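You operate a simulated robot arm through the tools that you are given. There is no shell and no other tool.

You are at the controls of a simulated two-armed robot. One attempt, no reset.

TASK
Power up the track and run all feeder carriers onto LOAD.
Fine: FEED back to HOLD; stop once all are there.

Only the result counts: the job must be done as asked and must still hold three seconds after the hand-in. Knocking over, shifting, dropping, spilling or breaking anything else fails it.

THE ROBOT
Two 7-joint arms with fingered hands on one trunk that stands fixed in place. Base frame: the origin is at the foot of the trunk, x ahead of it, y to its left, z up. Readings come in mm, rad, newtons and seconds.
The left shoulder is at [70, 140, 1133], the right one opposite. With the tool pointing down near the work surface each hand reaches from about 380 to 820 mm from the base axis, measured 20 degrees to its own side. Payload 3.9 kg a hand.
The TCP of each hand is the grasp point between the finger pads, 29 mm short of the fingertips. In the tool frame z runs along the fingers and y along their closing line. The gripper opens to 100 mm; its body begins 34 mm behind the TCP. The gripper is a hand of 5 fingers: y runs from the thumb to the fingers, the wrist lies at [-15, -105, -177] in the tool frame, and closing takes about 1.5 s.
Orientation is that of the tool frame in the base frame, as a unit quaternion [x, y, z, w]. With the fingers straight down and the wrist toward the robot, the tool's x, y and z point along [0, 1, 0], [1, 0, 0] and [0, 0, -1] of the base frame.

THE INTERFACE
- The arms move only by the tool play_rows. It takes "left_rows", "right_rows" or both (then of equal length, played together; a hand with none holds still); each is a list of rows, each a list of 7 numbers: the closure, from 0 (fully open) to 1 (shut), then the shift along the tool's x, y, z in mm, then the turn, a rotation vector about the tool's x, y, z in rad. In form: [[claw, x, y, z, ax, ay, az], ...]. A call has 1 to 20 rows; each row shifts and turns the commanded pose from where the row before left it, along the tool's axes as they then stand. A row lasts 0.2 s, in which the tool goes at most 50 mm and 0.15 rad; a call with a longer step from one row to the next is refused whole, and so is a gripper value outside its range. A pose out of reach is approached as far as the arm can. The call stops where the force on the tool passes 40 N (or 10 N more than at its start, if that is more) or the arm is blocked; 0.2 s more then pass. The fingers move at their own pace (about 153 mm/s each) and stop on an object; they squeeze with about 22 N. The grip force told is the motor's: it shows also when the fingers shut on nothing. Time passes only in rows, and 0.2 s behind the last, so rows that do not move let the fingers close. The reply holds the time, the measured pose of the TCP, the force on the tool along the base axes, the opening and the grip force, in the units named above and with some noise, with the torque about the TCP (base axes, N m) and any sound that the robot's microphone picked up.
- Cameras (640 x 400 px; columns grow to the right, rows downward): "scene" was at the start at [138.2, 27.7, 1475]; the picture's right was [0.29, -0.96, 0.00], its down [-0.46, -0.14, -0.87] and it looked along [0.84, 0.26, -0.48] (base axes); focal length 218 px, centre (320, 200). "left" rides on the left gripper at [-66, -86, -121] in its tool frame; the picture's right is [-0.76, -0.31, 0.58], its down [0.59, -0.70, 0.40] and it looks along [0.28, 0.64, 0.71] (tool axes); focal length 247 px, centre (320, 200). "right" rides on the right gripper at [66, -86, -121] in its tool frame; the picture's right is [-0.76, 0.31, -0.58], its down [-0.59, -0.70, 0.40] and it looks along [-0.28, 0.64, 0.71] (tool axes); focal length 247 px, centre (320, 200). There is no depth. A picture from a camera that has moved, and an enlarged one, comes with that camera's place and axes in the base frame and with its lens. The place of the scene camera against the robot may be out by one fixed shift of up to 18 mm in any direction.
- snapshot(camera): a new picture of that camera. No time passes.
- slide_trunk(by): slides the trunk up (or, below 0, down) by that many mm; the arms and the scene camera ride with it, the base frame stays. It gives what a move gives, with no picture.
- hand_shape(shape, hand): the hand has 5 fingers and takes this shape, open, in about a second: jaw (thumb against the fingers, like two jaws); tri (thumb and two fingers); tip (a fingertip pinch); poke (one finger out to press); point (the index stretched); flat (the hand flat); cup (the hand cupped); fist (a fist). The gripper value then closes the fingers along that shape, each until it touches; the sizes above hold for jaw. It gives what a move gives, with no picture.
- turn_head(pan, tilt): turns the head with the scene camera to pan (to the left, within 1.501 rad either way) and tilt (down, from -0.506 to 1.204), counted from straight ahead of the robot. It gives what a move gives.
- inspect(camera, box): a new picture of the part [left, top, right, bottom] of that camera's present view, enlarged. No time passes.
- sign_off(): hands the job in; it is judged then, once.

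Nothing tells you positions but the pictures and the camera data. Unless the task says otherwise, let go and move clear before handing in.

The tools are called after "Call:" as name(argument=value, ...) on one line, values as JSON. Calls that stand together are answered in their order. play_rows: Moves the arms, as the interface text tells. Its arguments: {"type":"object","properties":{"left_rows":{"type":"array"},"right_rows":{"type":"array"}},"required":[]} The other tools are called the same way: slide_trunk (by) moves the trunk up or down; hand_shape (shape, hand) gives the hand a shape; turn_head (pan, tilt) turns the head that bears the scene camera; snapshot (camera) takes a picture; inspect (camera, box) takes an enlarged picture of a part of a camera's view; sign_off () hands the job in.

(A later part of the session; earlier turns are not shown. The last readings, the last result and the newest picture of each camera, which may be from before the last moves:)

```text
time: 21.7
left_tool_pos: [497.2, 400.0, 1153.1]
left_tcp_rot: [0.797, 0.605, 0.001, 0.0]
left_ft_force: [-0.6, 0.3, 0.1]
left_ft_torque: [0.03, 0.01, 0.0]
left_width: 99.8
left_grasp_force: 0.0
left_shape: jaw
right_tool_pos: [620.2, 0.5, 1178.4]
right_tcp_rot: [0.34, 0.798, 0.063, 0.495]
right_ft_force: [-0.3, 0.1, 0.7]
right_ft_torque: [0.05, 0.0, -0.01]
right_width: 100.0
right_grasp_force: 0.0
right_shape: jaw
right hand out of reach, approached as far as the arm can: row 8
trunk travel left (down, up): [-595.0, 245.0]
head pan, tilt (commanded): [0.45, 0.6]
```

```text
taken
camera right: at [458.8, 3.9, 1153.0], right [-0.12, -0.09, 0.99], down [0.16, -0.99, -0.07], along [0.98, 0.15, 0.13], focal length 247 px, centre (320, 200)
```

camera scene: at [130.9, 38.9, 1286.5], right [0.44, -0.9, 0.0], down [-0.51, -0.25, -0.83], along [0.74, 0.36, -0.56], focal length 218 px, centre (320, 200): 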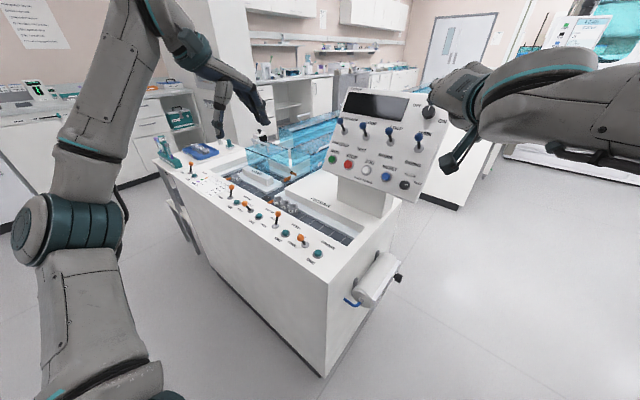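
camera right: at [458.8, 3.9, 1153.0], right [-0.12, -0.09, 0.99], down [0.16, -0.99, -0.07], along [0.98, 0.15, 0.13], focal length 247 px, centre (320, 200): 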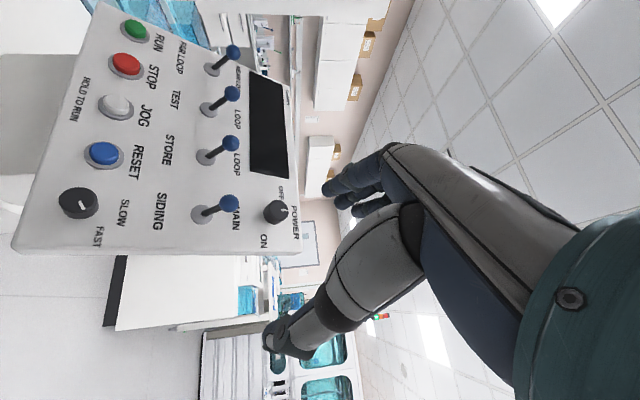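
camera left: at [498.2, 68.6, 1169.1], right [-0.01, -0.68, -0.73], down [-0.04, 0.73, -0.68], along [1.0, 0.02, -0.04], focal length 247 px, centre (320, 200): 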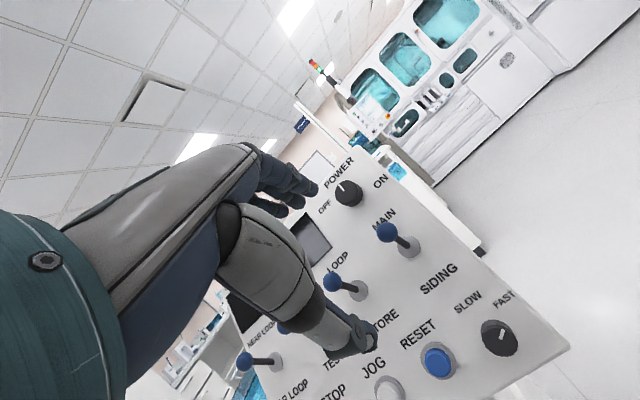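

The right arm took this orientation fully and has a clear view of the knob, which I now place at about (820, 47, 1136). I'll move to a standoff in front of it and roll back to ρ≈-90° so there's room for a quarter turn.

Call:
play_rows(right_rows=[[0, 1, 28.3, 22.5, 0, 0, 0], [0, 1, 28.3, 22.5, 0, 0, 0], [0, 1, 28.3, 22.5, 0, 0, 0], [0, 1, 28.3, 22.5, 0, 0, 0], [0, 0, 0, 0, 0, 0, -0.131], [0, 0, 0, 0, 0, 0, -0.131], [0, 0, 0, 0, 0, 0, -0.131], [0, 0, 0, 0, 0, 0, -0.131]])

Call:
snapshot(camera="right")

Call:
snapshot(camera="scene")

```text
time: 23.5
left_tool_pos: [497.7, 400.9, 1153.7]
left_tcp_rot: [0.797, 0.604, 0.0, 0.001]
left_ft_force: [0.2, 0.8, 0.3]
left_ft_torque: [0.0, -0.01, -0.02]
left_width: 100.0
left_grasp_force: 0.0
left_shape: jaw
right_tool_pos: [736.9, 59.7, 1170.4]
right_tcp_rot: [0.121, 0.858, -0.07, 0.495]
right_ft_force: [0.2, 0.4, -0.1]
right_ft_torque: [-0.03, -0.02, 0.04]
right_width: 99.4
right_grasp_force: 0.1
right_shape: jaw
right hand out of reach, approached as far as the arm can: row 7, 8
trunk travel left (down, up): [-595.0, 245.0]
head pan, tilt (commanded): [0.45, 0.6]
```

```text
taken
camera right: at [581.6, 16.9, 1175.3], right [-0.03, 0.33, 0.94], down [0.42, -0.85, 0.31], along [0.91, 0.41, -0.11], focal length 247 px, centre (320, 200)
```

right: 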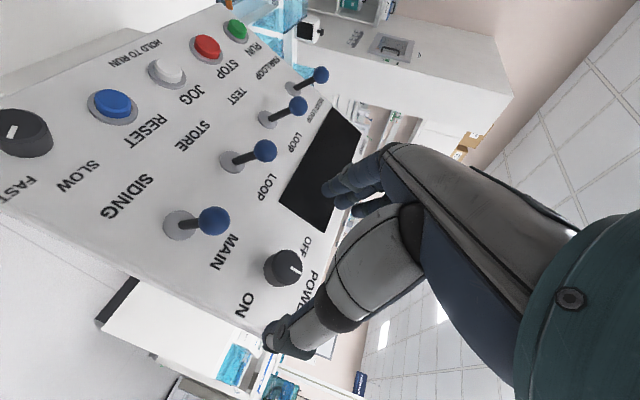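

```text
taken
camera scene: at [130.9, 39.7, 1286.5], right [0.44, -0.9, 0.0], down [-0.51, -0.25, -0.82], along [0.74, 0.36, -0.57], focal length 218 px, centre (320, 200)
```

scene: 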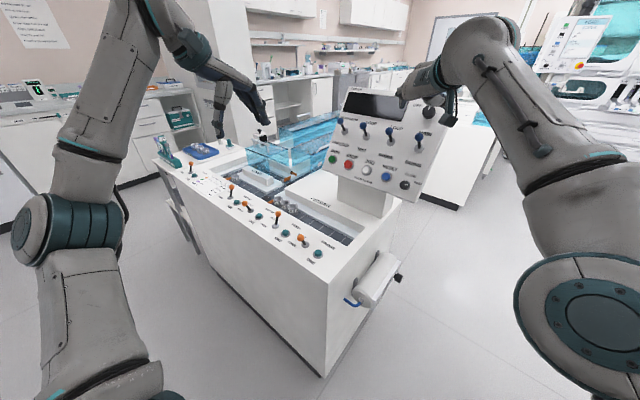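

At ρ=-90° the orientation is exact and only the reach falls short, since the wrist sits too far above the shoulder. I'll raise the trunk back by 180 mm and come down to a 70 mm standoff from the panel.

Call:
slide_trunk(by=180)

Call:
play_rows(right_rows=[[0, 36, 2.7, 30.7, 0, 0, 0], [0, 36, 2.7, 30.7, 0, 0, 0], [0, 36, 2.7, 30.7, 0, 0, 0], [0, 36, 2.7, 30.7, 0, 0, 0]])

Call:
snapshot(camera="right")

Call:
inspect(camera="scene", box=[340, 120, 460, 200])

```text
time: 25.5
left_tool_pos: [497.4, 399.9, 1333.6]
left_tcp_rot: [0.796, 0.605, 0.0, 0.001]
left_ft_force: [-0.2, 0.3, 0.2]
left_ft_torque: [-0.01, 0.01, 0.02]
left_width: 99.9
left_grasp_force: 0.0
left_shape: jaw
right_tool_pos: [738.3, 60.0, 1351.3]
right_tcp_rot: [0.121, 0.857, -0.07, 0.496]
right_ft_force: [0.2, 0.4, -0.1]
right_ft_torque: [-0.01, -0.01, 0.0]
right_width: 100.0
right_grasp_force: 0.0
right_shape: jaw
trunk travel left (down, up): [-775.0, 65.0]
head pan, tilt (commanded): [0.45, 0.6]
```

```text
time: 26.5
left_tool_pos: [498.3, 399.0, 1332.7]
left_tcp_rot: [0.797, 0.604, 0.0, 0.0]
left_ft_force: [0.6, 0.2, 0.4]
left_ft_torque: [0.02, -0.01, -0.02]
left_width: 100.0
left_grasp_force: 0.0
left_shape: jaw
right_tool_pos: [776.4, 59.0, 1167.0]
right_tcp_rot: [0.123, 0.858, -0.07, 0.494]
right_ft_force: [0.7, 0.6, -0.6]
right_ft_torque: [0.0, 0.01, -0.02]
right_width: 99.6
right_grasp_force: 0.0
right_shape: jaw
trunk travel left (down, up): [-775.0, 65.0]
head pan, tilt (commanded): [0.45, 0.6]
```

```text
taken
camera right: at [620.3, 16.0, 1171.6], right [-0.03, 0.33, 0.94], down [0.42, -0.85, 0.31], along [0.91, 0.41, -0.11], focal length 247 px, centre (320, 200)
```

right: 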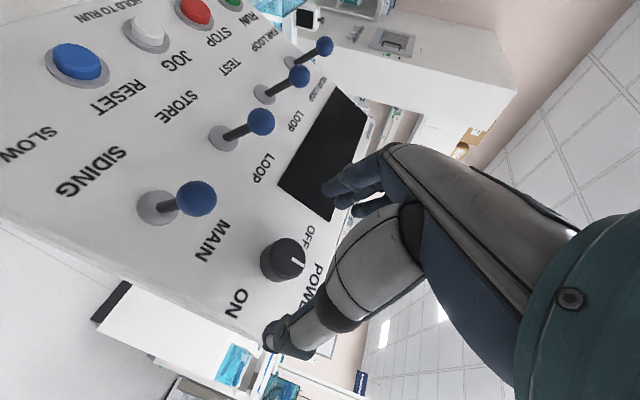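

```text
5.00 times, centred on (400, 160) of scene
camera zoom: at [132.6, 39.1, 1466.4], right [0.43, -0.9, 0.0], down [-0.51, -0.25, -0.82], along [0.74, 0.36, -0.57], focal length 1091 px, centre (-80, 400)
```

zoom: 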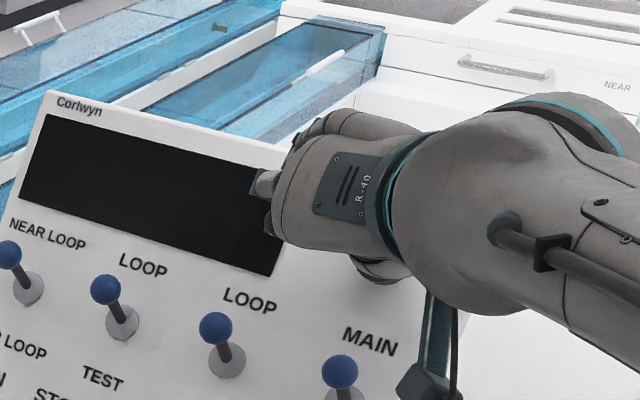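

The right hand is lined up about 68 mm from the panel, and the camera puts the knob some 4 mm lower than the grip line. I'll correct that and advance 30 mm with the hand open.

Call:
play_rows(right_rows=[[0, 3.4, -1.4, 10, 0, 0, 0], [0, 0, 0, 10, 0, 0, 0], [0, 0, 0, 10, 0, 0, 0]])

Call:
snapshot(camera="right")

Call:
inspect(camera="right", box=[200, 150, 400, 350])

```text
time: 27.3
left_tool_pos: [496.3, 400.4, 1334.0]
left_tcp_rot: [0.797, 0.605, 0.001, 0.001]
left_ft_force: [0.0, -0.3, -0.5]
left_ft_torque: [0.0, 0.0, 0.02]
left_width: 100.1
left_grasp_force: 0.0
left_shape: jaw
right_tool_pos: [796.5, 52.6, 1149.3]
right_tcp_rot: [0.121, 0.857, -0.07, 0.495]
right_ft_force: [0.3, 0.2, 0.9]
right_ft_torque: [0.0, 0.02, 0.01]
right_width: 100.0
right_grasp_force: 0.0
right_shape: jaw
trunk travel left (down, up): [-775.0, 65.0]
head pan, tilt (commanded): [0.45, 0.6]
```

```text
taken
camera right: at [640.7, 9.3, 1153.1], right [-0.03, 0.33, 0.94], down [0.42, -0.85, 0.31], along [0.91, 0.41, -0.11], focal length 247 px, centre (320, 200)
```

right: 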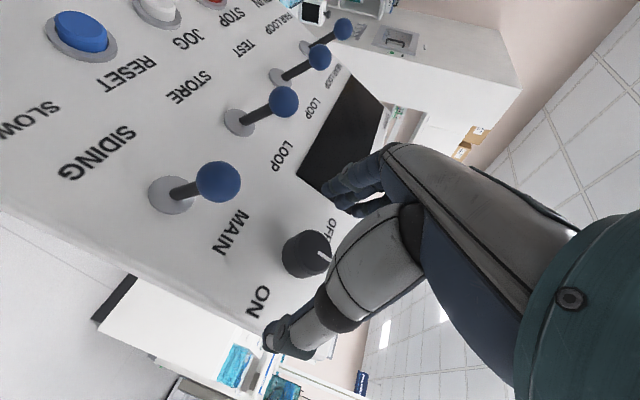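

```text
2.00 times, centred on (300, 250) of right
camera zoom: at [640.7, 9.3, 1153.1], right [-0.03, 0.33, 0.94], down [0.42, -0.85, 0.31], along [0.91, 0.41, -0.11], focal length 494 px, centre (360, 100)
```

zoom: 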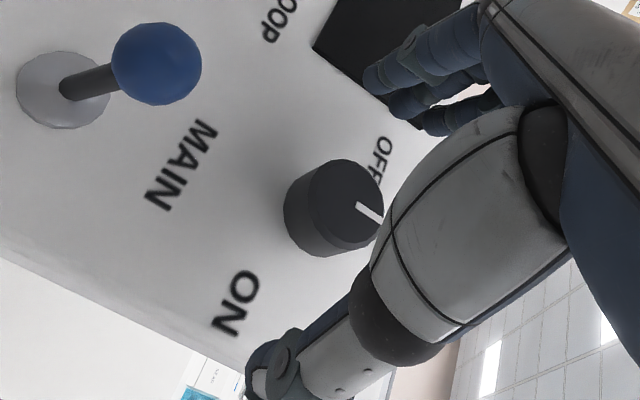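

The knob is centred between thumb and fingers to within about 2 mm. I'll advance 8 mm more and close on it.

Call:
play_rows(right_rows=[[0, 0, 0, 8, 0, 0, 0], [1, 0, 0, 0, 0, 0, 0], [1, 0, 0, 0, 0, 0, 0], [1, 0, 0, 0, 0, 0, 0], [1, 0, 0, 0, 0, 0, 0], [1, 0, 0, 0, 0, 0, 0], [1, 0, 0, 0, 0, 0, 0], [1, 0, 0, 0, 0, 0, 0], [1, 0, 0, 0, 0, 0, 0]])

Call:
snapshot(camera="right")

Call:
inspect(camera="scene", box=[340, 120, 460, 200])

```text
time: 29.3
left_tool_pos: [497.0, 399.0, 1334.0]
left_tcp_rot: [0.797, 0.604, 0.001, 0.0]
left_ft_force: [0.0, 0.8, 0.3]
left_ft_torque: [0.02, -0.01, -0.03]
left_width: 99.8
left_grasp_force: 0.1
left_shape: jaw
right_tool_pos: [803.3, 50.2, 1144.0]
right_tcp_rot: [0.121, 0.858, -0.07, 0.494]
right_ft_force: [-0.4, -3.7, -1.5]
right_ft_torque: [0.04, 0.03, 0.0]
right_width: 23.9
right_grasp_force: 22.1
right_shape: jaw
trunk travel left (down, up): [-775.0, 65.0]
head pan, tilt (commanded): [0.45, 0.6]
```

```text
taken
camera right: at [646.8, 6.7, 1148.4], right [-0.03, 0.33, 0.94], down [0.42, -0.85, 0.31], along [0.91, 0.41, -0.11], focal length 247 px, centre (320, 200)
```

right: 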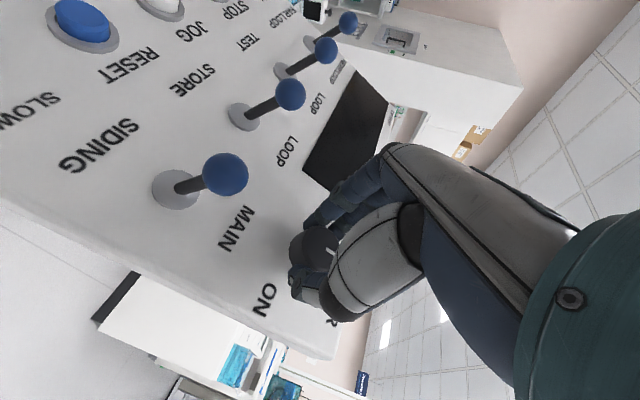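

```text
5.00 times, centred on (400, 160) of scene
camera zoom: at [131.2, 38.7, 1466.5], right [0.44, -0.9, 0.0], down [-0.51, -0.25, -0.83], along [0.74, 0.36, -0.56], focal length 1091 px, centre (-80, 400)
```

zoom: 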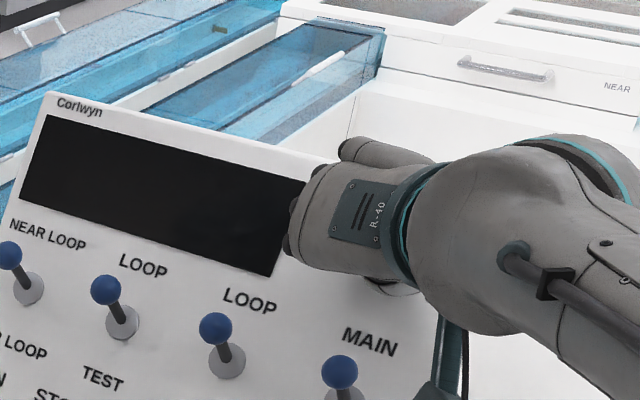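

The knob is held at 24 mm width and 22 N. I'll turn it clockwise (positive about the tool's z) and watch the torque and the display.

Call:
play_rows(right_rows=[[1, 0, 0, 0, 0, 0, 0.13], [1, 0, 0, 0, 0, 0, 0.13], [1, 0, 0, 0, 0, 0, 0.13], [1, 0, 0, 0, 0, 0, 0.13], [1, 0, 0, 0, 0, 0, 0.13], [1, 0, 0, 0, 0, 0, 0.13]])

Call:
snapshot(camera="right")

Call:
inspect(camera="scene", box=[340, 120, 460, 200])

```text
time: 30.7
left_tool_pos: [491.9, 405.2, 1334.5]
left_tcp_rot: [0.796, 0.606, 0.001, 0.002]
left_ft_force: [0.5, 0.4, 0.2]
left_ft_torque: [0.0, -0.05, -0.03]
left_width: 99.8
left_grasp_force: 0.0
left_shape: jaw
right_tool_pos: [802.2, 43.2, 1143.3]
right_tcp_rot: [0.446, 0.744, 0.121, 0.483]
right_ft_force: [-10.1, 17.7, 12.0]
right_ft_torque: [0.21, -0.35, 0.51]
right_width: 23.3
right_grasp_force: 22.3
right_shape: jaw
trunk travel left (down, up): [-775.0, 65.0]
head pan, tilt (commanded): [0.45, 0.6]
```

```text
taken
camera right: at [647.1, 76.3, 1112.1], right [-0.21, -0.27, 0.94], down [0.03, -0.96, -0.27], along [0.98, -0.03, 0.21], focal length 247 px, centre (320, 200)
```

right: 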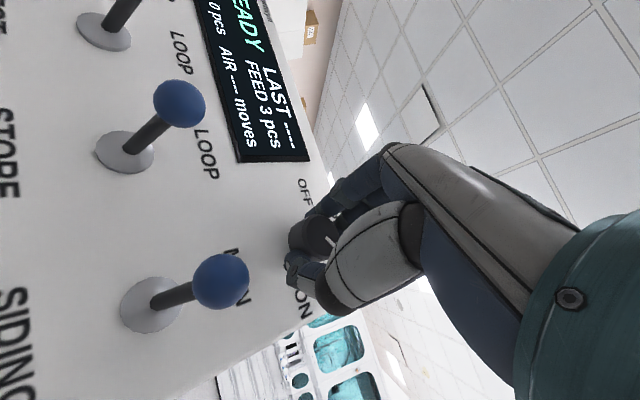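

```text
5.00 times, centred on (400, 160) of scene
camera zoom: at [125.2, 44.8, 1467.1], right [0.44, -0.9, 0.01], down [-0.51, -0.25, -0.83], along [0.75, 0.36, -0.56], focal length 1091 px, centre (-80, 400)
```

zoom: 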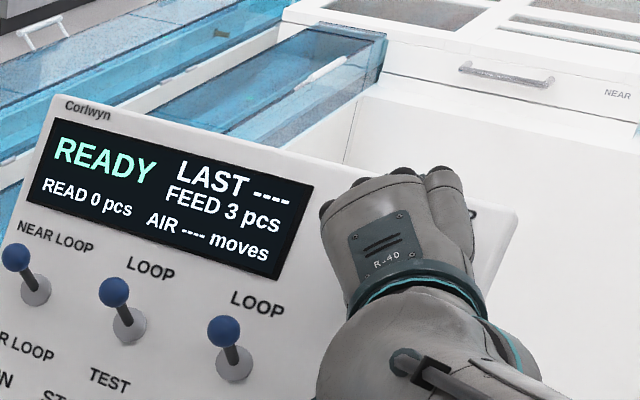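

The display lit up: "READY, FEED 3 pcs, READ 0 pcs". I'll open the fingers partway and back straight off the knob before checking that it stays ON.

Call:
play_rows(right_rows=[[0.3, 0, 0, 0, 0, 0, 0], [0.3, 0, 0, 0, 0, 0, 0], [0.3, 0, 0, 0, 0, 0, 0], [0.3, 0, 0, -15, 0, 0, 0], [0.3, 0, 0, -30, 0, 0, 0], [0.3, 0, 0, -40, 0, 0, 0]])

Call:
snapshot(camera="right")

Call:
inspect(camera="scene", box=[320, 120, 460, 220])

```text
time: 32.1
left_tool_pos: [495.8, 395.2, 1334.9]
left_tcp_rot: [0.796, 0.605, 0.002, 0.0]
left_ft_force: [-0.1, -0.6, 0.5]
left_ft_torque: [0.04, -0.02, 0.02]
left_width: 99.9
left_grasp_force: 0.1
left_shape: jaw
right_tool_pos: [752.2, 26.6, 1097.2]
right_tcp_rot: [0.484, 0.762, 0.094, 0.42]
right_ft_force: [0.1, -0.6, 0.2]
right_ft_torque: [0.01, -0.03, 0.05]
right_width: 70.2
right_grasp_force: 0.0
right_shape: jaw
trunk travel left (down, up): [-775.0, 65.0]
head pan, tilt (commanded): [0.45, 0.6]
stopped in row 6 (right hand): the arm was blocked; the commanded pose is now the measured one
```

```text
taken
camera right: at [594.8, 68.4, 1090.6], right [-0.08, -0.31, 0.95], down [-0.06, -0.95, -0.31], along [0.99, -0.09, 0.06], focal length 247 px, centre (320, 200)
```

right: 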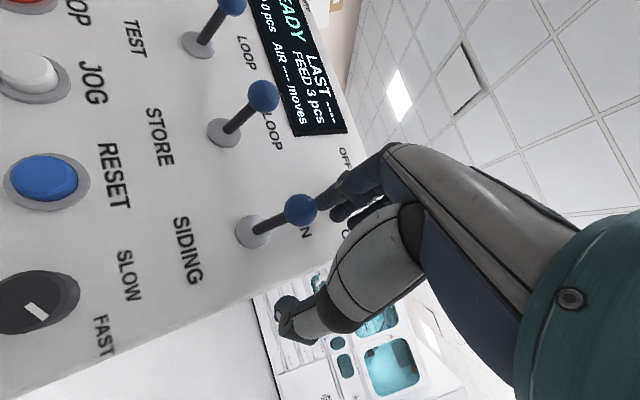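

```text
4.00 times, centred on (390, 170) of scene
camera zoom: at [128.4, 34.7, 1466.4], right [0.43, -0.9, 0.0], down [-0.51, -0.24, -0.83], along [0.74, 0.36, -0.56], focal length 873 px, centre (40, 320)
```

zoom: 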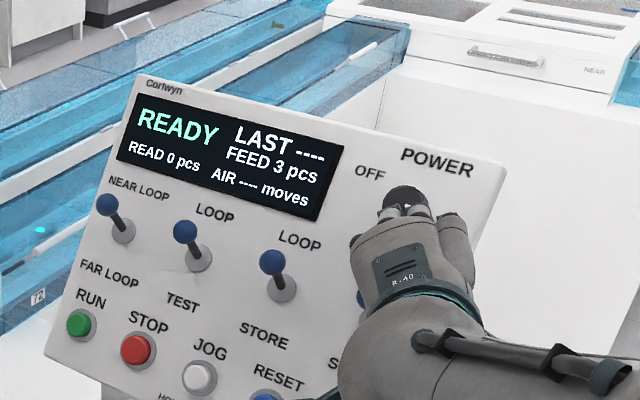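

Power stayed on, but on backing off the arm stopped lower than intended, near the MAIN toggle. I'll check that toggle closely before moving again.

Call:
inspect(camera="right", box=[200, 150, 400, 280])

Call:
inspect(camera="scene", box=[370, 150, 450, 230])

Call:
snapshot(camera="scene")

```text
3.08 times, centred on (300, 215) of right
camera zoom: at [594.8, 68.4, 1090.6], right [-0.08, -0.31, 0.95], down [-0.06, -0.95, -0.31], along [0.99, -0.09, 0.06], focal length 760 px, centre (382, 154)
```

zoom: 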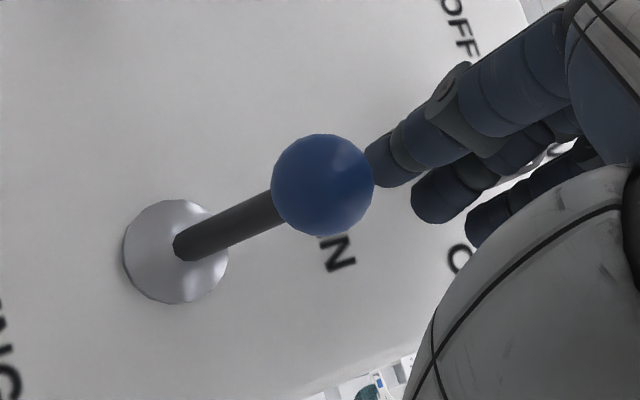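

```text
5.00 times, centred on (410, 190) of scene
camera zoom: at [128.4, 34.7, 1466.4], right [0.43, -0.9, 0.0], down [-0.51, -0.24, -0.83], along [0.74, 0.36, -0.56], focal length 1091 px, centre (-130, 250)
```

zoom: 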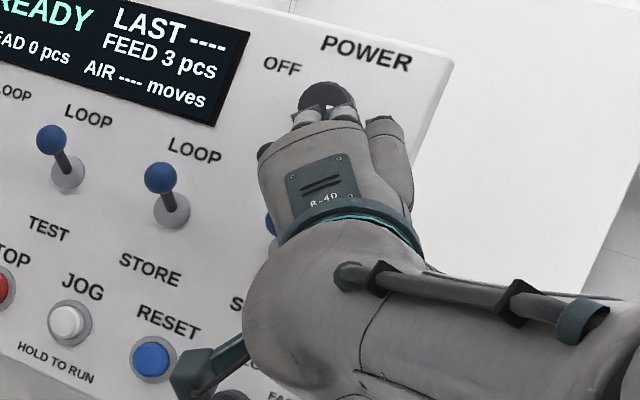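

```text
taken
camera scene: at [128.4, 34.7, 1466.4], right [0.43, -0.9, 0.0], down [-0.51, -0.24, -0.83], along [0.74, 0.36, -0.56], focal length 218 px, centre (320, 200)
```

scene: 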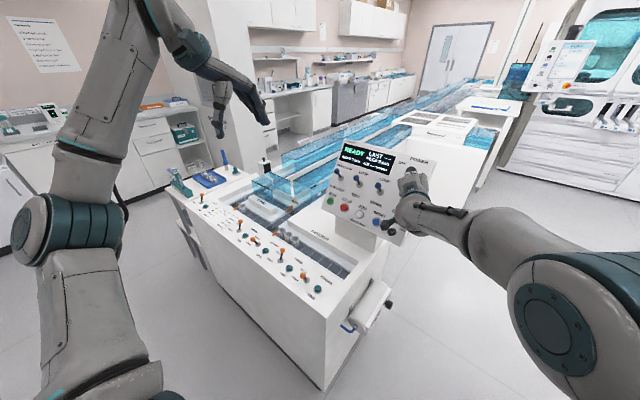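

The MAIN toggle is still up and the force is near zero, so nothing is being pushed. I'll ease straight back off the panel in small steps.

Call:
play_rows(right_rows=[[0.3, 0, 0, -12, 0, 0, 0], [0.3, 0, 0, -12, 0, 0, 0], [0.3, 0, 0, -12, 0, 0, 0]])

Call:
snapshot(camera="right")

```text
time: 33.1
left_tool_pos: [495.9, 400.0, 1332.5]
left_tcp_rot: [0.796, 0.606, 0.001, 0.001]
left_ft_force: [-0.4, -0.6, 1.5]
left_ft_torque: [-0.05, 0.01, 0.0]
left_width: 99.8
left_grasp_force: 0.0
left_shape: jaw
right_tool_pos: [734.2, 10.1, 1067.2]
right_tcp_rot: [0.511, 0.768, 0.077, 0.378]
right_ft_force: [0.3, -0.3, 0.2]
right_ft_torque: [-0.01, -0.03, -0.03]
right_width: 70.0
right_grasp_force: 0.0
right_shape: jaw
trunk travel left (down, up): [-775.0, 65.0]
head pan, tilt (commanded): [0.45, 0.6]
stopped in row 3 (right hand): the arm was blocked; the commanded pose is now the measured one
```

```text
taken
camera right: at [578.8, 59.7, 1076.2], right [-0.01, -0.34, 0.94], down [-0.14, -0.93, -0.34], along [0.99, -0.13, -0.04], focal length 247 px, centre (320, 200)
```

right: 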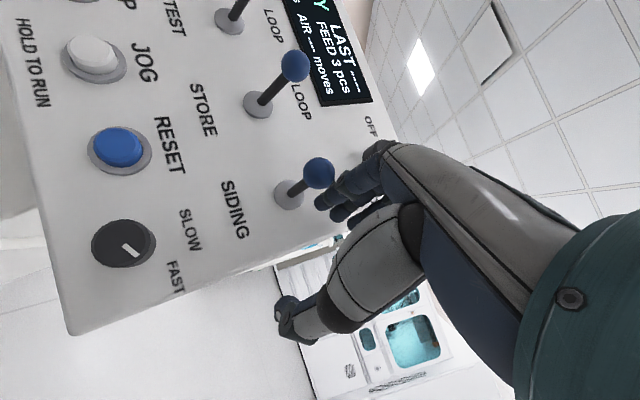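

The hand drifted down again rather than straight back, so something in the arm is limiting it, and the fingers are close to the MAIN toggle. I'll look at that area in detail before doing anything else.

Call:
inspect(camera="right", box=[230, 40, 400, 250])

Call:
inspect(camera="scene", box=[320, 140, 480, 260])

Call:
snapshot(camera="left")

Call:
snapshot(camera="scene")

```text
1.90 times, centred on (315, 145) of right
camera zoom: at [578.8, 59.7, 1076.2], right [-0.01, -0.34, 0.94], down [-0.14, -0.93, -0.34], along [0.99, -0.13, -0.04], focal length 470 px, centre (330, 305)
```

zoom: 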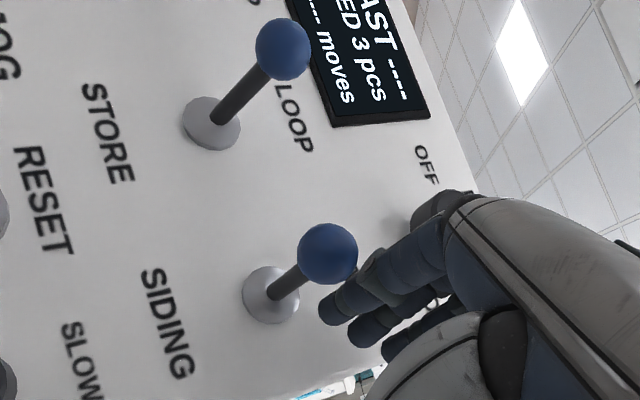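

```text
3.33 times, centred on (400, 200) of scene
camera zoom: at [130.8, 38.8, 1466.5], right [0.44, -0.9, 0.0], down [-0.51, -0.25, -0.83], along [0.74, 0.36, -0.56], focal length 727 px, centre (53, 200)
```

zoom: 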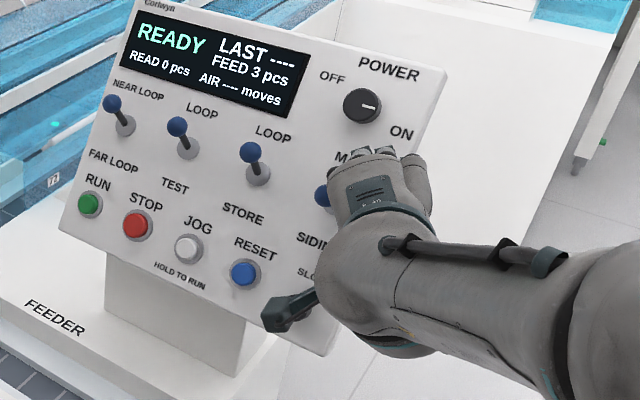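

```text
taken
camera left: at [394.9, 360.2, 1453.6], right [-0.5, -0.65, -0.58], down [-0.52, 0.76, -0.4], along [0.69, 0.1, -0.71], focal length 247 px, centre (320, 200)
```

left: 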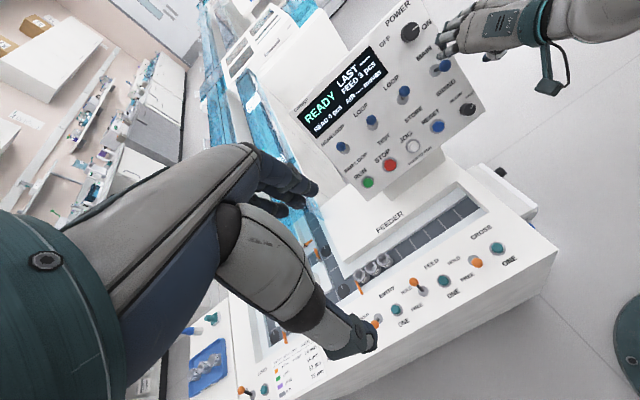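

```text
taken
camera scene: at [130.8, 38.8, 1466.5], right [0.44, -0.9, 0.0], down [-0.51, -0.25, -0.83], along [0.74, 0.36, -0.56], focal length 218 px, centre (320, 200)
```

scene: 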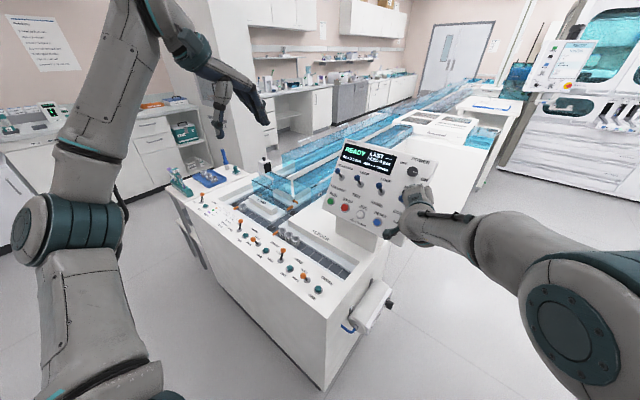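

The left camera has a good overview of the panel from here. I'll enlarge it to check the MAIN toggle and the hand beside it.

Call:
inspect(camera="left", box=[380, 0, 520, 130])

Call:
inspect(camera="left", box=[290, 20, 500, 200])

```text
3.08 times, centred on (450, 65) of left
camera zoom: at [394.9, 360.2, 1453.6], right [-0.5, -0.65, -0.58], down [-0.52, 0.76, -0.4], along [0.69, 0.1, -0.71], focal length 760 px, centre (-80, 615)
```

zoom: 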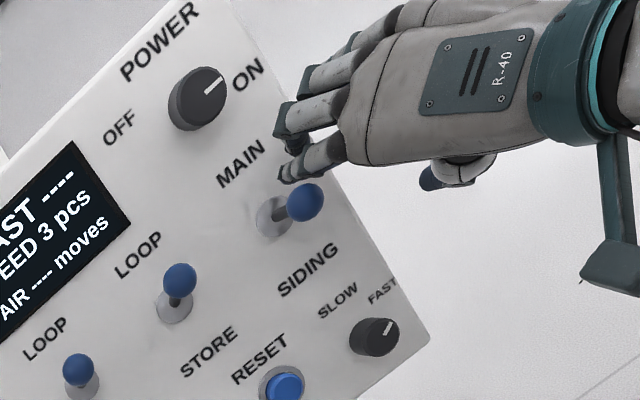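

```text
2.22 times, centred on (395, 110) of left
camera zoom: at [394.9, 360.2, 1453.6], right [-0.5, -0.65, -0.58], down [-0.52, 0.76, -0.4], along [0.69, 0.1, -0.71], focal length 549 px, centre (153, 400)
```

zoom: 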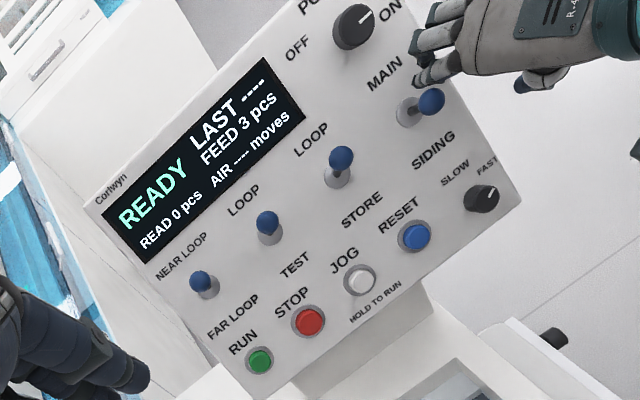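

The POWER knob now points at ON. The little finger sits right over the MAIN toggle, so I want to lift the hand clear without any joint motion. Sliding the trunk up moves it up and away from the leaning panel.

Call:
slide_trunk(by=60)

Call:
inspect(camera="left", box=[290, 0, 510, 210])

Call:
snapshot(camera="right")

Call:
inspect(camera="scene", box=[320, 140, 480, 260])

```text
time: 34.1
left_tool_pos: [496.0, 400.9, 1393.7]
left_tcp_rot: [0.795, 0.606, 0.0, 0.0]
left_ft_force: [-0.3, 0.0, 0.1]
left_ft_torque: [0.0, -0.02, 0.03]
left_width: 99.8
left_grasp_force: 0.2
left_shape: jaw
right_tool_pos: [734.0, 10.4, 1128.2]
right_tcp_rot: [0.511, 0.768, 0.077, 0.378]
right_ft_force: [0.0, 0.6, -0.1]
right_ft_torque: [0.01, -0.03, 0.0]
right_width: 70.0
right_grasp_force: 0.0
right_shape: jaw
trunk travel left (down, up): [-835.0, 5.0]
head pan, tilt (commanded): [0.45, 0.6]
```

```text
1.90 times, centred on (400, 105) of left
camera zoom: at [395.3, 361.1, 1513.3], right [-0.5, -0.65, -0.58], down [-0.52, 0.76, -0.4], along [0.69, 0.1, -0.71], focal length 470 px, centre (168, 381)
```

zoom: 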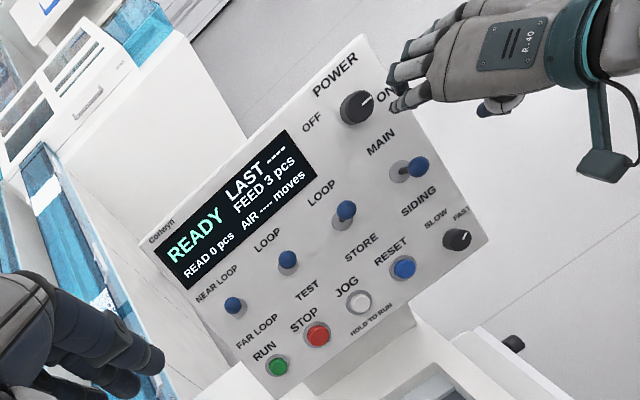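

```text
taken
camera right: at [579.0, 60.6, 1136.6], right [-0.01, -0.34, 0.94], down [-0.14, -0.93, -0.34], along [0.99, -0.13, -0.04], focal length 247 px, centre (320, 200)
```

right: 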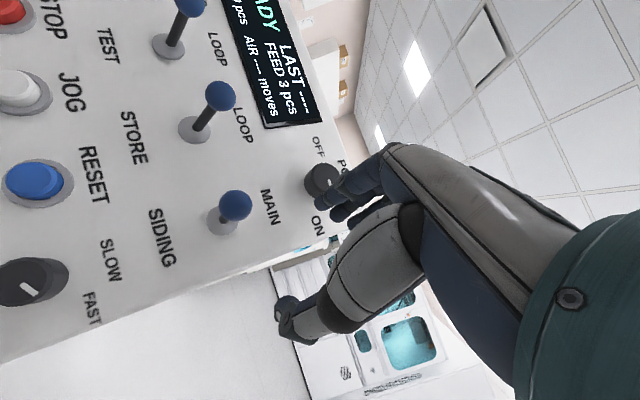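

```text
3.33 times, centred on (400, 200) of scene
camera zoom: at [131.2, 39.6, 1526.4], right [0.44, -0.9, 0.0], down [-0.51, -0.25, -0.82], along [0.74, 0.36, -0.57], focal length 727 px, centre (53, 200)
```

zoom: 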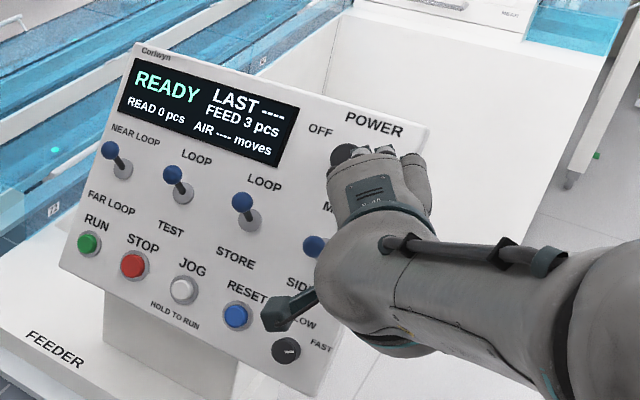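

The hand is clear now. The MAIN lever looks less raised than its neighbours, so I need a precise look at all four toggles.

Call:
inspect(camera="right", box=[140, 0, 300, 260])

Call:
inspect(camera="left", box=[440, 30, 540, 100])

Call:
inspect(camera="left", box=[380, 60, 480, 130])

```text
1.54 times, centred on (220, 130) of right
camera zoom: at [579.0, 60.6, 1136.6], right [-0.01, -0.34, 0.94], down [-0.14, -0.93, -0.34], along [0.99, -0.13, -0.04], focal length 380 px, centre (474, 308)
```

zoom: 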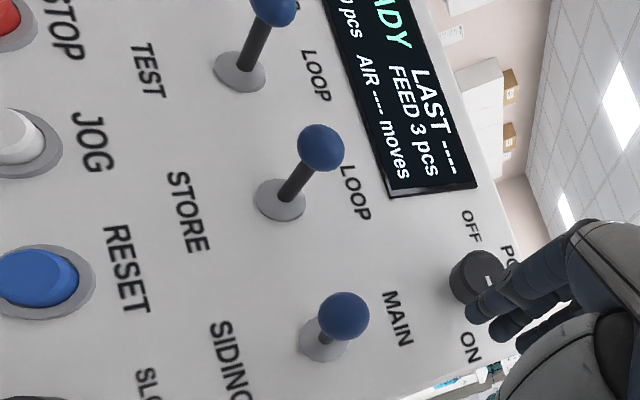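

```text
5.71 times, centred on (490, 65) of left
camera zoom: at [395.3, 361.1, 1513.3], right [-0.5, -0.65, -0.58], down [-0.52, 0.76, -0.4], along [0.69, 0.1, -0.71], focal length 1411 px, centre (-651, 971)
```

zoom: 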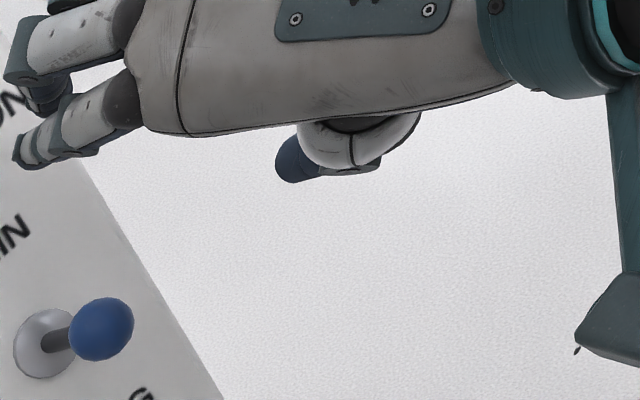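

```text
5.71 times, centred on (430, 95) of left
camera zoom: at [395.3, 361.1, 1513.3], right [-0.5, -0.65, -0.58], down [-0.52, 0.76, -0.4], along [0.69, 0.1, -0.71], focal length 1411 px, centre (-309, 800)
```

zoom: 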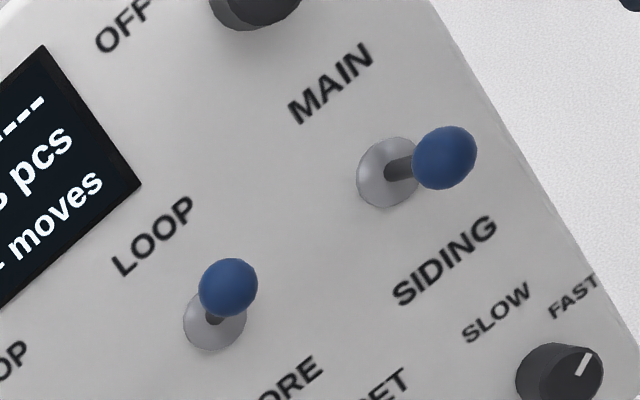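

The MAIN lever was nudged partway down, to roughly 40% of full up. I'll have to push it back up later with a fingertip. First I'll take the right hand off to the right, away from the panel, in small steps while watching where it actually goes.

Call:
play_rows(right_rows=[[0.3, -10.4, -11.7, -6.6, 0, 0, 0], [0.3, -10.4, -11.7, -6.6, 0, 0, 0]])

```text
time: 34.7
left_tool_pos: [496.0, 400.3, 1394.3]
left_tcp_rot: [0.796, 0.605, 0.001, 0.001]
left_ft_force: [-1.1, -0.5, -0.8]
left_ft_torque: [0.0, -0.04, 0.0]
left_width: 99.9
left_grasp_force: 0.0
left_shape: jaw
right_tool_pos: [709.8, -9.1, 1136.8]
right_tcp_rot: [0.507, 0.77, 0.077, 0.38]
right_ft_force: [-0.4, 0.3, 0.8]
right_ft_torque: [-0.02, 0.0, -0.04]
right_width: 70.2
right_grasp_force: 0.0
right_shape: jaw
trunk travel left (down, up): [-835.0, 5.0]
head pan, tilt (commanded): [0.45, 0.6]
```

That moved as commanded, so I'll carry on backing away to the right.

Call:
play_rows(right_rows=[[0.3, -14, -15, -14, 0, 0, 0], [0.3, -14, -15, -14, 0, 0, 0], [0.3, -14, -15, -14, 0, 0, 0], [0.3, -14, -15, -14, 0, 0, 0]])

Call:
snapshot(camera="scene")

Call:
inspect(camera="scene", box=[320, 140, 480, 260])

```text
time: 35.7
left_tool_pos: [494.9, 399.8, 1394.1]
left_tcp_rot: [0.796, 0.605, 0.001, 0.002]
left_ft_force: [-0.3, 0.1, -0.6]
left_ft_torque: [-0.02, -0.02, -0.01]
left_width: 99.9
left_grasp_force: 0.1
left_shape: jaw
right_tool_pos: [638.8, -72.1, 1173.9]
right_tcp_rot: [0.508, 0.769, 0.076, 0.38]
right_ft_force: [0.6, -0.7, 0.3]
right_ft_torque: [-0.01, 0.0, -0.01]
right_width: 70.1
right_grasp_force: 0.0
right_shape: jaw
trunk travel left (down, up): [-835.0, 5.0]
head pan, tilt (commanded): [0.45, 0.6]
```

```text
taken
camera scene: at [129.2, 38.6, 1526.7], right [0.44, -0.9, 0.0], down [-0.51, -0.25, -0.83], along [0.74, 0.36, -0.56], focal length 218 px, centre (320, 200)
```

scene: 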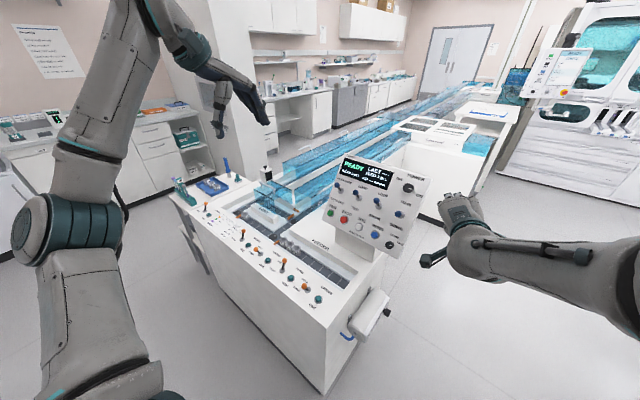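

```text
3.33 times, centred on (400, 200) of scene
camera zoom: at [129.2, 38.6, 1526.7], right [0.44, -0.9, 0.0], down [-0.51, -0.25, -0.83], along [0.74, 0.36, -0.56], focal length 727 px, centre (53, 200)
```

zoom: 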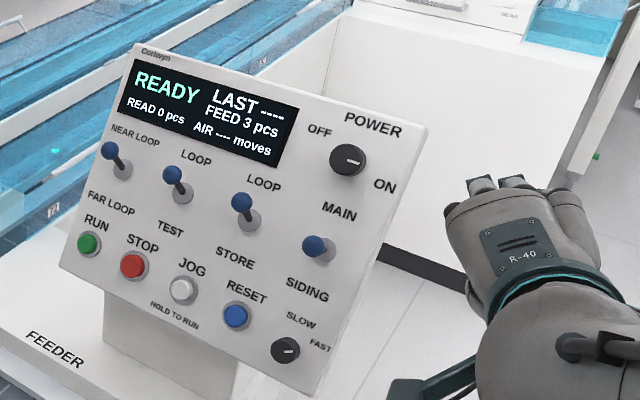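

The MAIN lever now sits near its centre, so I'll raise it again with a single finger. I'll give the right hand the poke shape and see where the fingertip ends up.

Call:
hand_shape(shape="poke", hand="right")

Call:
snapshot(camera="right")

Call:
snapshot(camera="scene")

Call:
inspect(camera="scene", box=[400, 160, 540, 280])

Call:
snapshot(camera="left")

```text
time: 36.6
left_tool_pos: [497.4, 402.7, 1393.1]
left_tcp_rot: [0.796, 0.605, 0.001, 0.002]
left_ft_force: [-0.1, -0.9, 0.6]
left_ft_torque: [0.0, -0.03, 0.0]
left_width: 99.9
left_grasp_force: 0.2
left_shape: jaw
right_tool_pos: [640.7, -71.6, 1171.9]
right_tcp_rot: [0.508, 0.769, 0.076, 0.38]
right_ft_force: [-0.3, -0.6, -0.9]
right_ft_torque: [0.03, -0.02, -0.03]
right_width: 0.0
right_grasp_force: 0.1
right_shape: poke
trunk travel left (down, up): [-835.0, 5.0]
head pan, tilt (commanded): [0.45, 0.6]
```

```text
taken
camera right: at [485.6, -23.7, 1181.1], right [-0.01, -0.34, 0.94], down [-0.13, -0.93, -0.33], along [0.99, -0.13, -0.03], focal length 247 px, centre (320, 200)
```

right: 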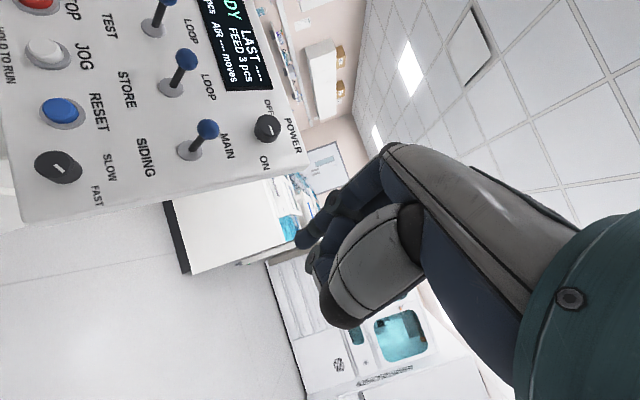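

```text
taken
camera scene: at [131.2, 39.7, 1526.4], right [0.44, -0.9, 0.0], down [-0.51, -0.25, -0.82], along [0.74, 0.36, -0.57], focal length 218 px, centre (320, 200)
```

scene: 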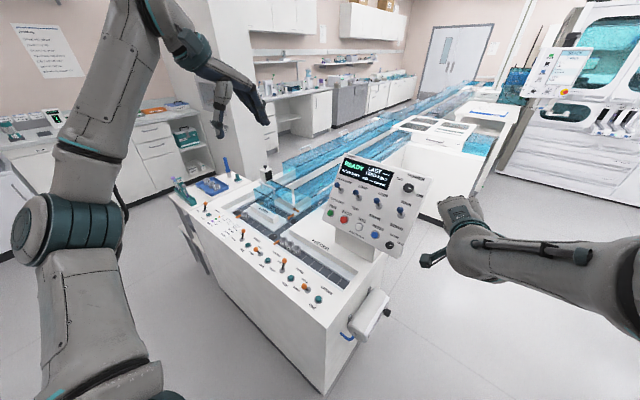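

```text
3.33 times, centred on (470, 220) of scene
camera zoom: at [131.2, 39.7, 1526.4], right [0.44, -0.9, 0.0], down [-0.51, -0.25, -0.82], along [0.74, 0.36, -0.57], focal length 727 px, centre (-180, 133)
```

zoom: 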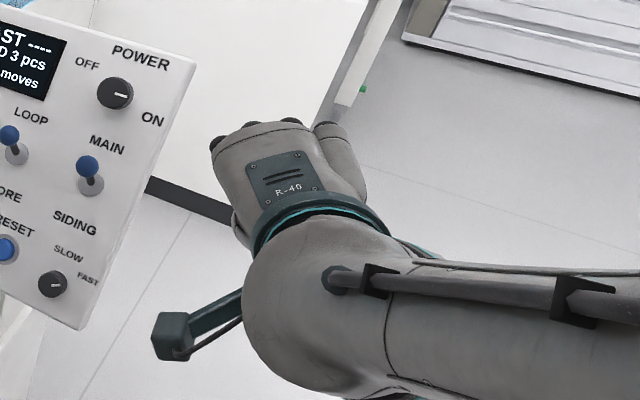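

```text
taken
camera left: at [395.4, 361.1, 1513.3], right [-0.5, -0.65, -0.58], down [-0.52, 0.76, -0.4], along [0.69, 0.1, -0.71], focal length 247 px, centre (320, 200)
```

left: 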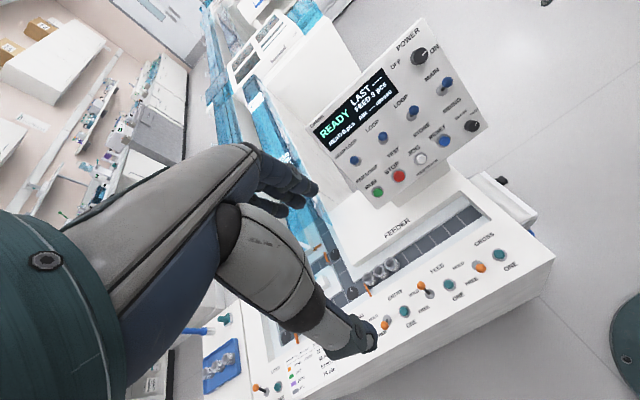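

Good: the MAIN lever has sprung back fully up by itself, so the selector stays at MAIN. Now I'll look at the poke finger to learn where its tip sits.

Call:
inspect(camera="right", box=[260, 140, 420, 340])

Call:
inspect(camera="left", box=[320, 150, 540, 370])

```text
2.00 times, centred on (340, 240) of right
camera zoom: at [485.6, -23.7, 1181.1], right [-0.01, -0.34, 0.94], down [-0.13, -0.93, -0.33], along [0.99, -0.13, -0.03], focal length 494 px, centre (280, 120)
```

zoom: 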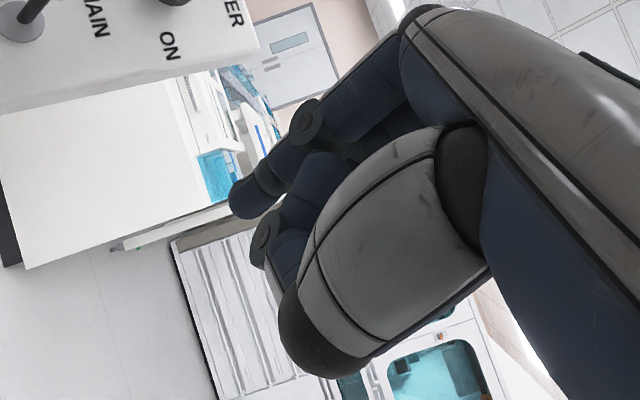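

```text
1.82 times, centred on (430, 260) of left
camera zoom: at [395.4, 361.1, 1513.3], right [-0.5, -0.65, -0.58], down [-0.52, 0.76, -0.4], along [0.69, 0.1, -0.71], focal length 449 px, centre (120, 91)
```

zoom: 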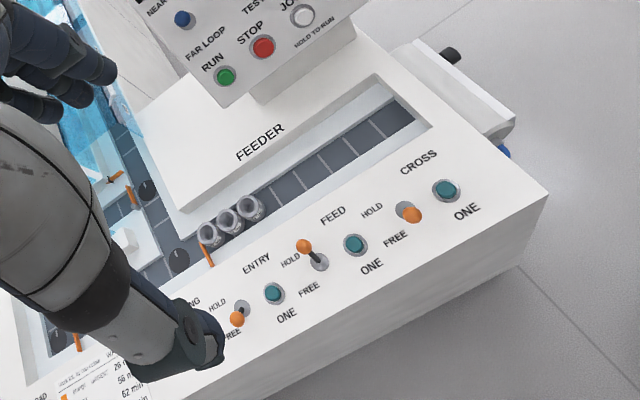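

The poke fingertip lies close to the tool axis, about 27 mm past the TCP. The RUN and STOP buttons and the FEED lever are out of the right arm's reach, so the left arm will do them. I'll retract the right arm, lower the trunk, and put the left hand in the poke shape.

Call:
play_rows(right_rows=[[0, -14, -39, -18, 0, 0, 0], [0, -14, -39, -18, 0, 0, 0], [0, -14, -39, -18, 0, 0, 0], [0, -14, -39, -18, 0, 0, 0], [0, -14, -30, -18, 0, 0, 0]])

Call:
hand_shape(shape="poke", hand="left")

Call:
slide_trunk(by=-240)

Call:
snapshot(camera="scene")

Call:
snapshot(camera="left")

```text
time: 37.8
left_tool_pos: [498.5, 398.5, 1394.4]
left_tcp_rot: [0.796, 0.605, 0.0, 0.0]
left_ft_force: [1.5, -0.2, 0.2]
left_ft_torque: [0.03, 0.01, 0.0]
left_width: 100.0
left_grasp_force: 0.1
left_shape: jaw
right_tool_pos: [501.7, -196.9, 1192.4]
right_tcp_rot: [0.509, 0.77, 0.076, 0.378]
right_ft_force: [1.0, -0.7, 0.4]
right_ft_torque: [-0.04, -0.01, 0.06]
right_width: 0.1
right_grasp_force: 0.0
right_shape: poke
right hand out of reach, approached as far as the arm can: row 4, 5
trunk travel left (down, up): [-835.0, 5.0]
head pan, tilt (commanded): [0.45, 0.6]
```

```text
time: 38.7
left_tool_pos: [497.2, 400.2, 1393.2]
left_tcp_rot: [0.796, 0.606, 0.001, 0.0]
left_ft_force: [-0.6, 0.5, 0.4]
left_ft_torque: [0.03, -0.01, 0.02]
left_width: 0.0
left_grasp_force: 0.2
left_shape: poke
right_tool_pos: [502.4, -193.1, 1193.2]
right_tcp_rot: [0.508, 0.77, 0.076, 0.378]
right_ft_force: [-0.1, -0.5, -0.1]
right_ft_torque: [0.0, -0.02, 0.02]
right_width: 0.0
right_grasp_force: 0.1
right_shape: poke
trunk travel left (down, up): [-835.0, 5.0]
head pan, tilt (commanded): [0.45, 0.6]
```

```text
time: 41.2
left_tool_pos: [496.2, 400.3, 1151.6]
left_tcp_rot: [0.796, 0.606, 0.001, 0.001]
left_ft_force: [-0.5, -0.3, 0.0]
left_ft_torque: [0.0, 0.02, 0.02]
left_width: 0.0
left_grasp_force: 0.0
left_shape: poke
right_tool_pos: [501.7, -194.4, 952.0]
right_tcp_rot: [0.508, 0.77, 0.076, 0.379]
right_ft_force: [-0.2, -0.7, -0.2]
right_ft_torque: [0.0, 0.02, -0.02]
right_width: 0.1
right_grasp_force: 0.0
right_shape: poke
trunk travel left (down, up): [-595.0, 245.0]
head pan, tilt (commanded): [0.45, 0.6]
```

```text
taken
camera scene: at [130.8, 39.5, 1286.5], right [0.44, -0.9, 0.0], down [-0.51, -0.25, -0.83], along [0.74, 0.36, -0.56], focal length 218 px, centre (320, 200)
```

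scene: 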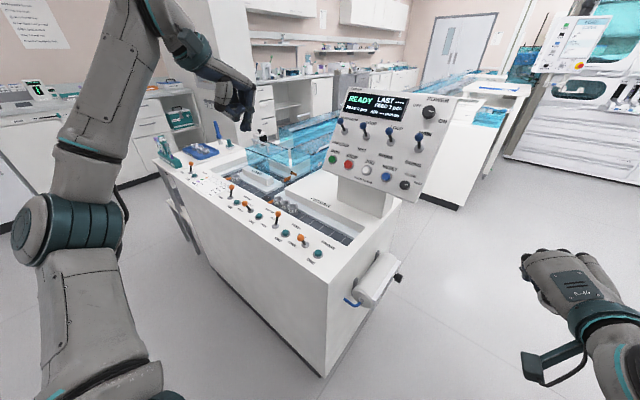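

```text
taken
camera left: at [394.9, 360.9, 1273.5], right [-0.5, -0.65, -0.58], down [-0.52, 0.76, -0.4], along [0.7, 0.1, -0.71], focal length 247 px, centre (320, 200)
```

left: 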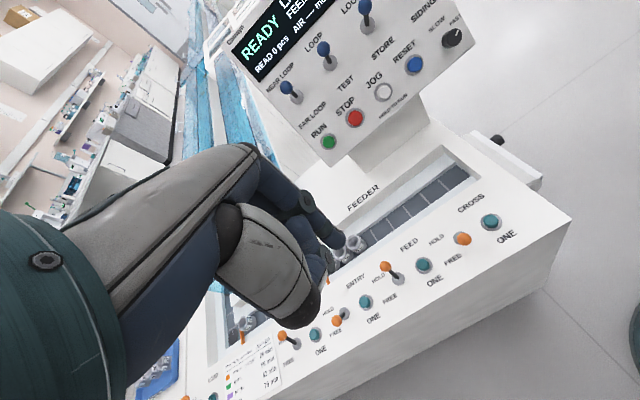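

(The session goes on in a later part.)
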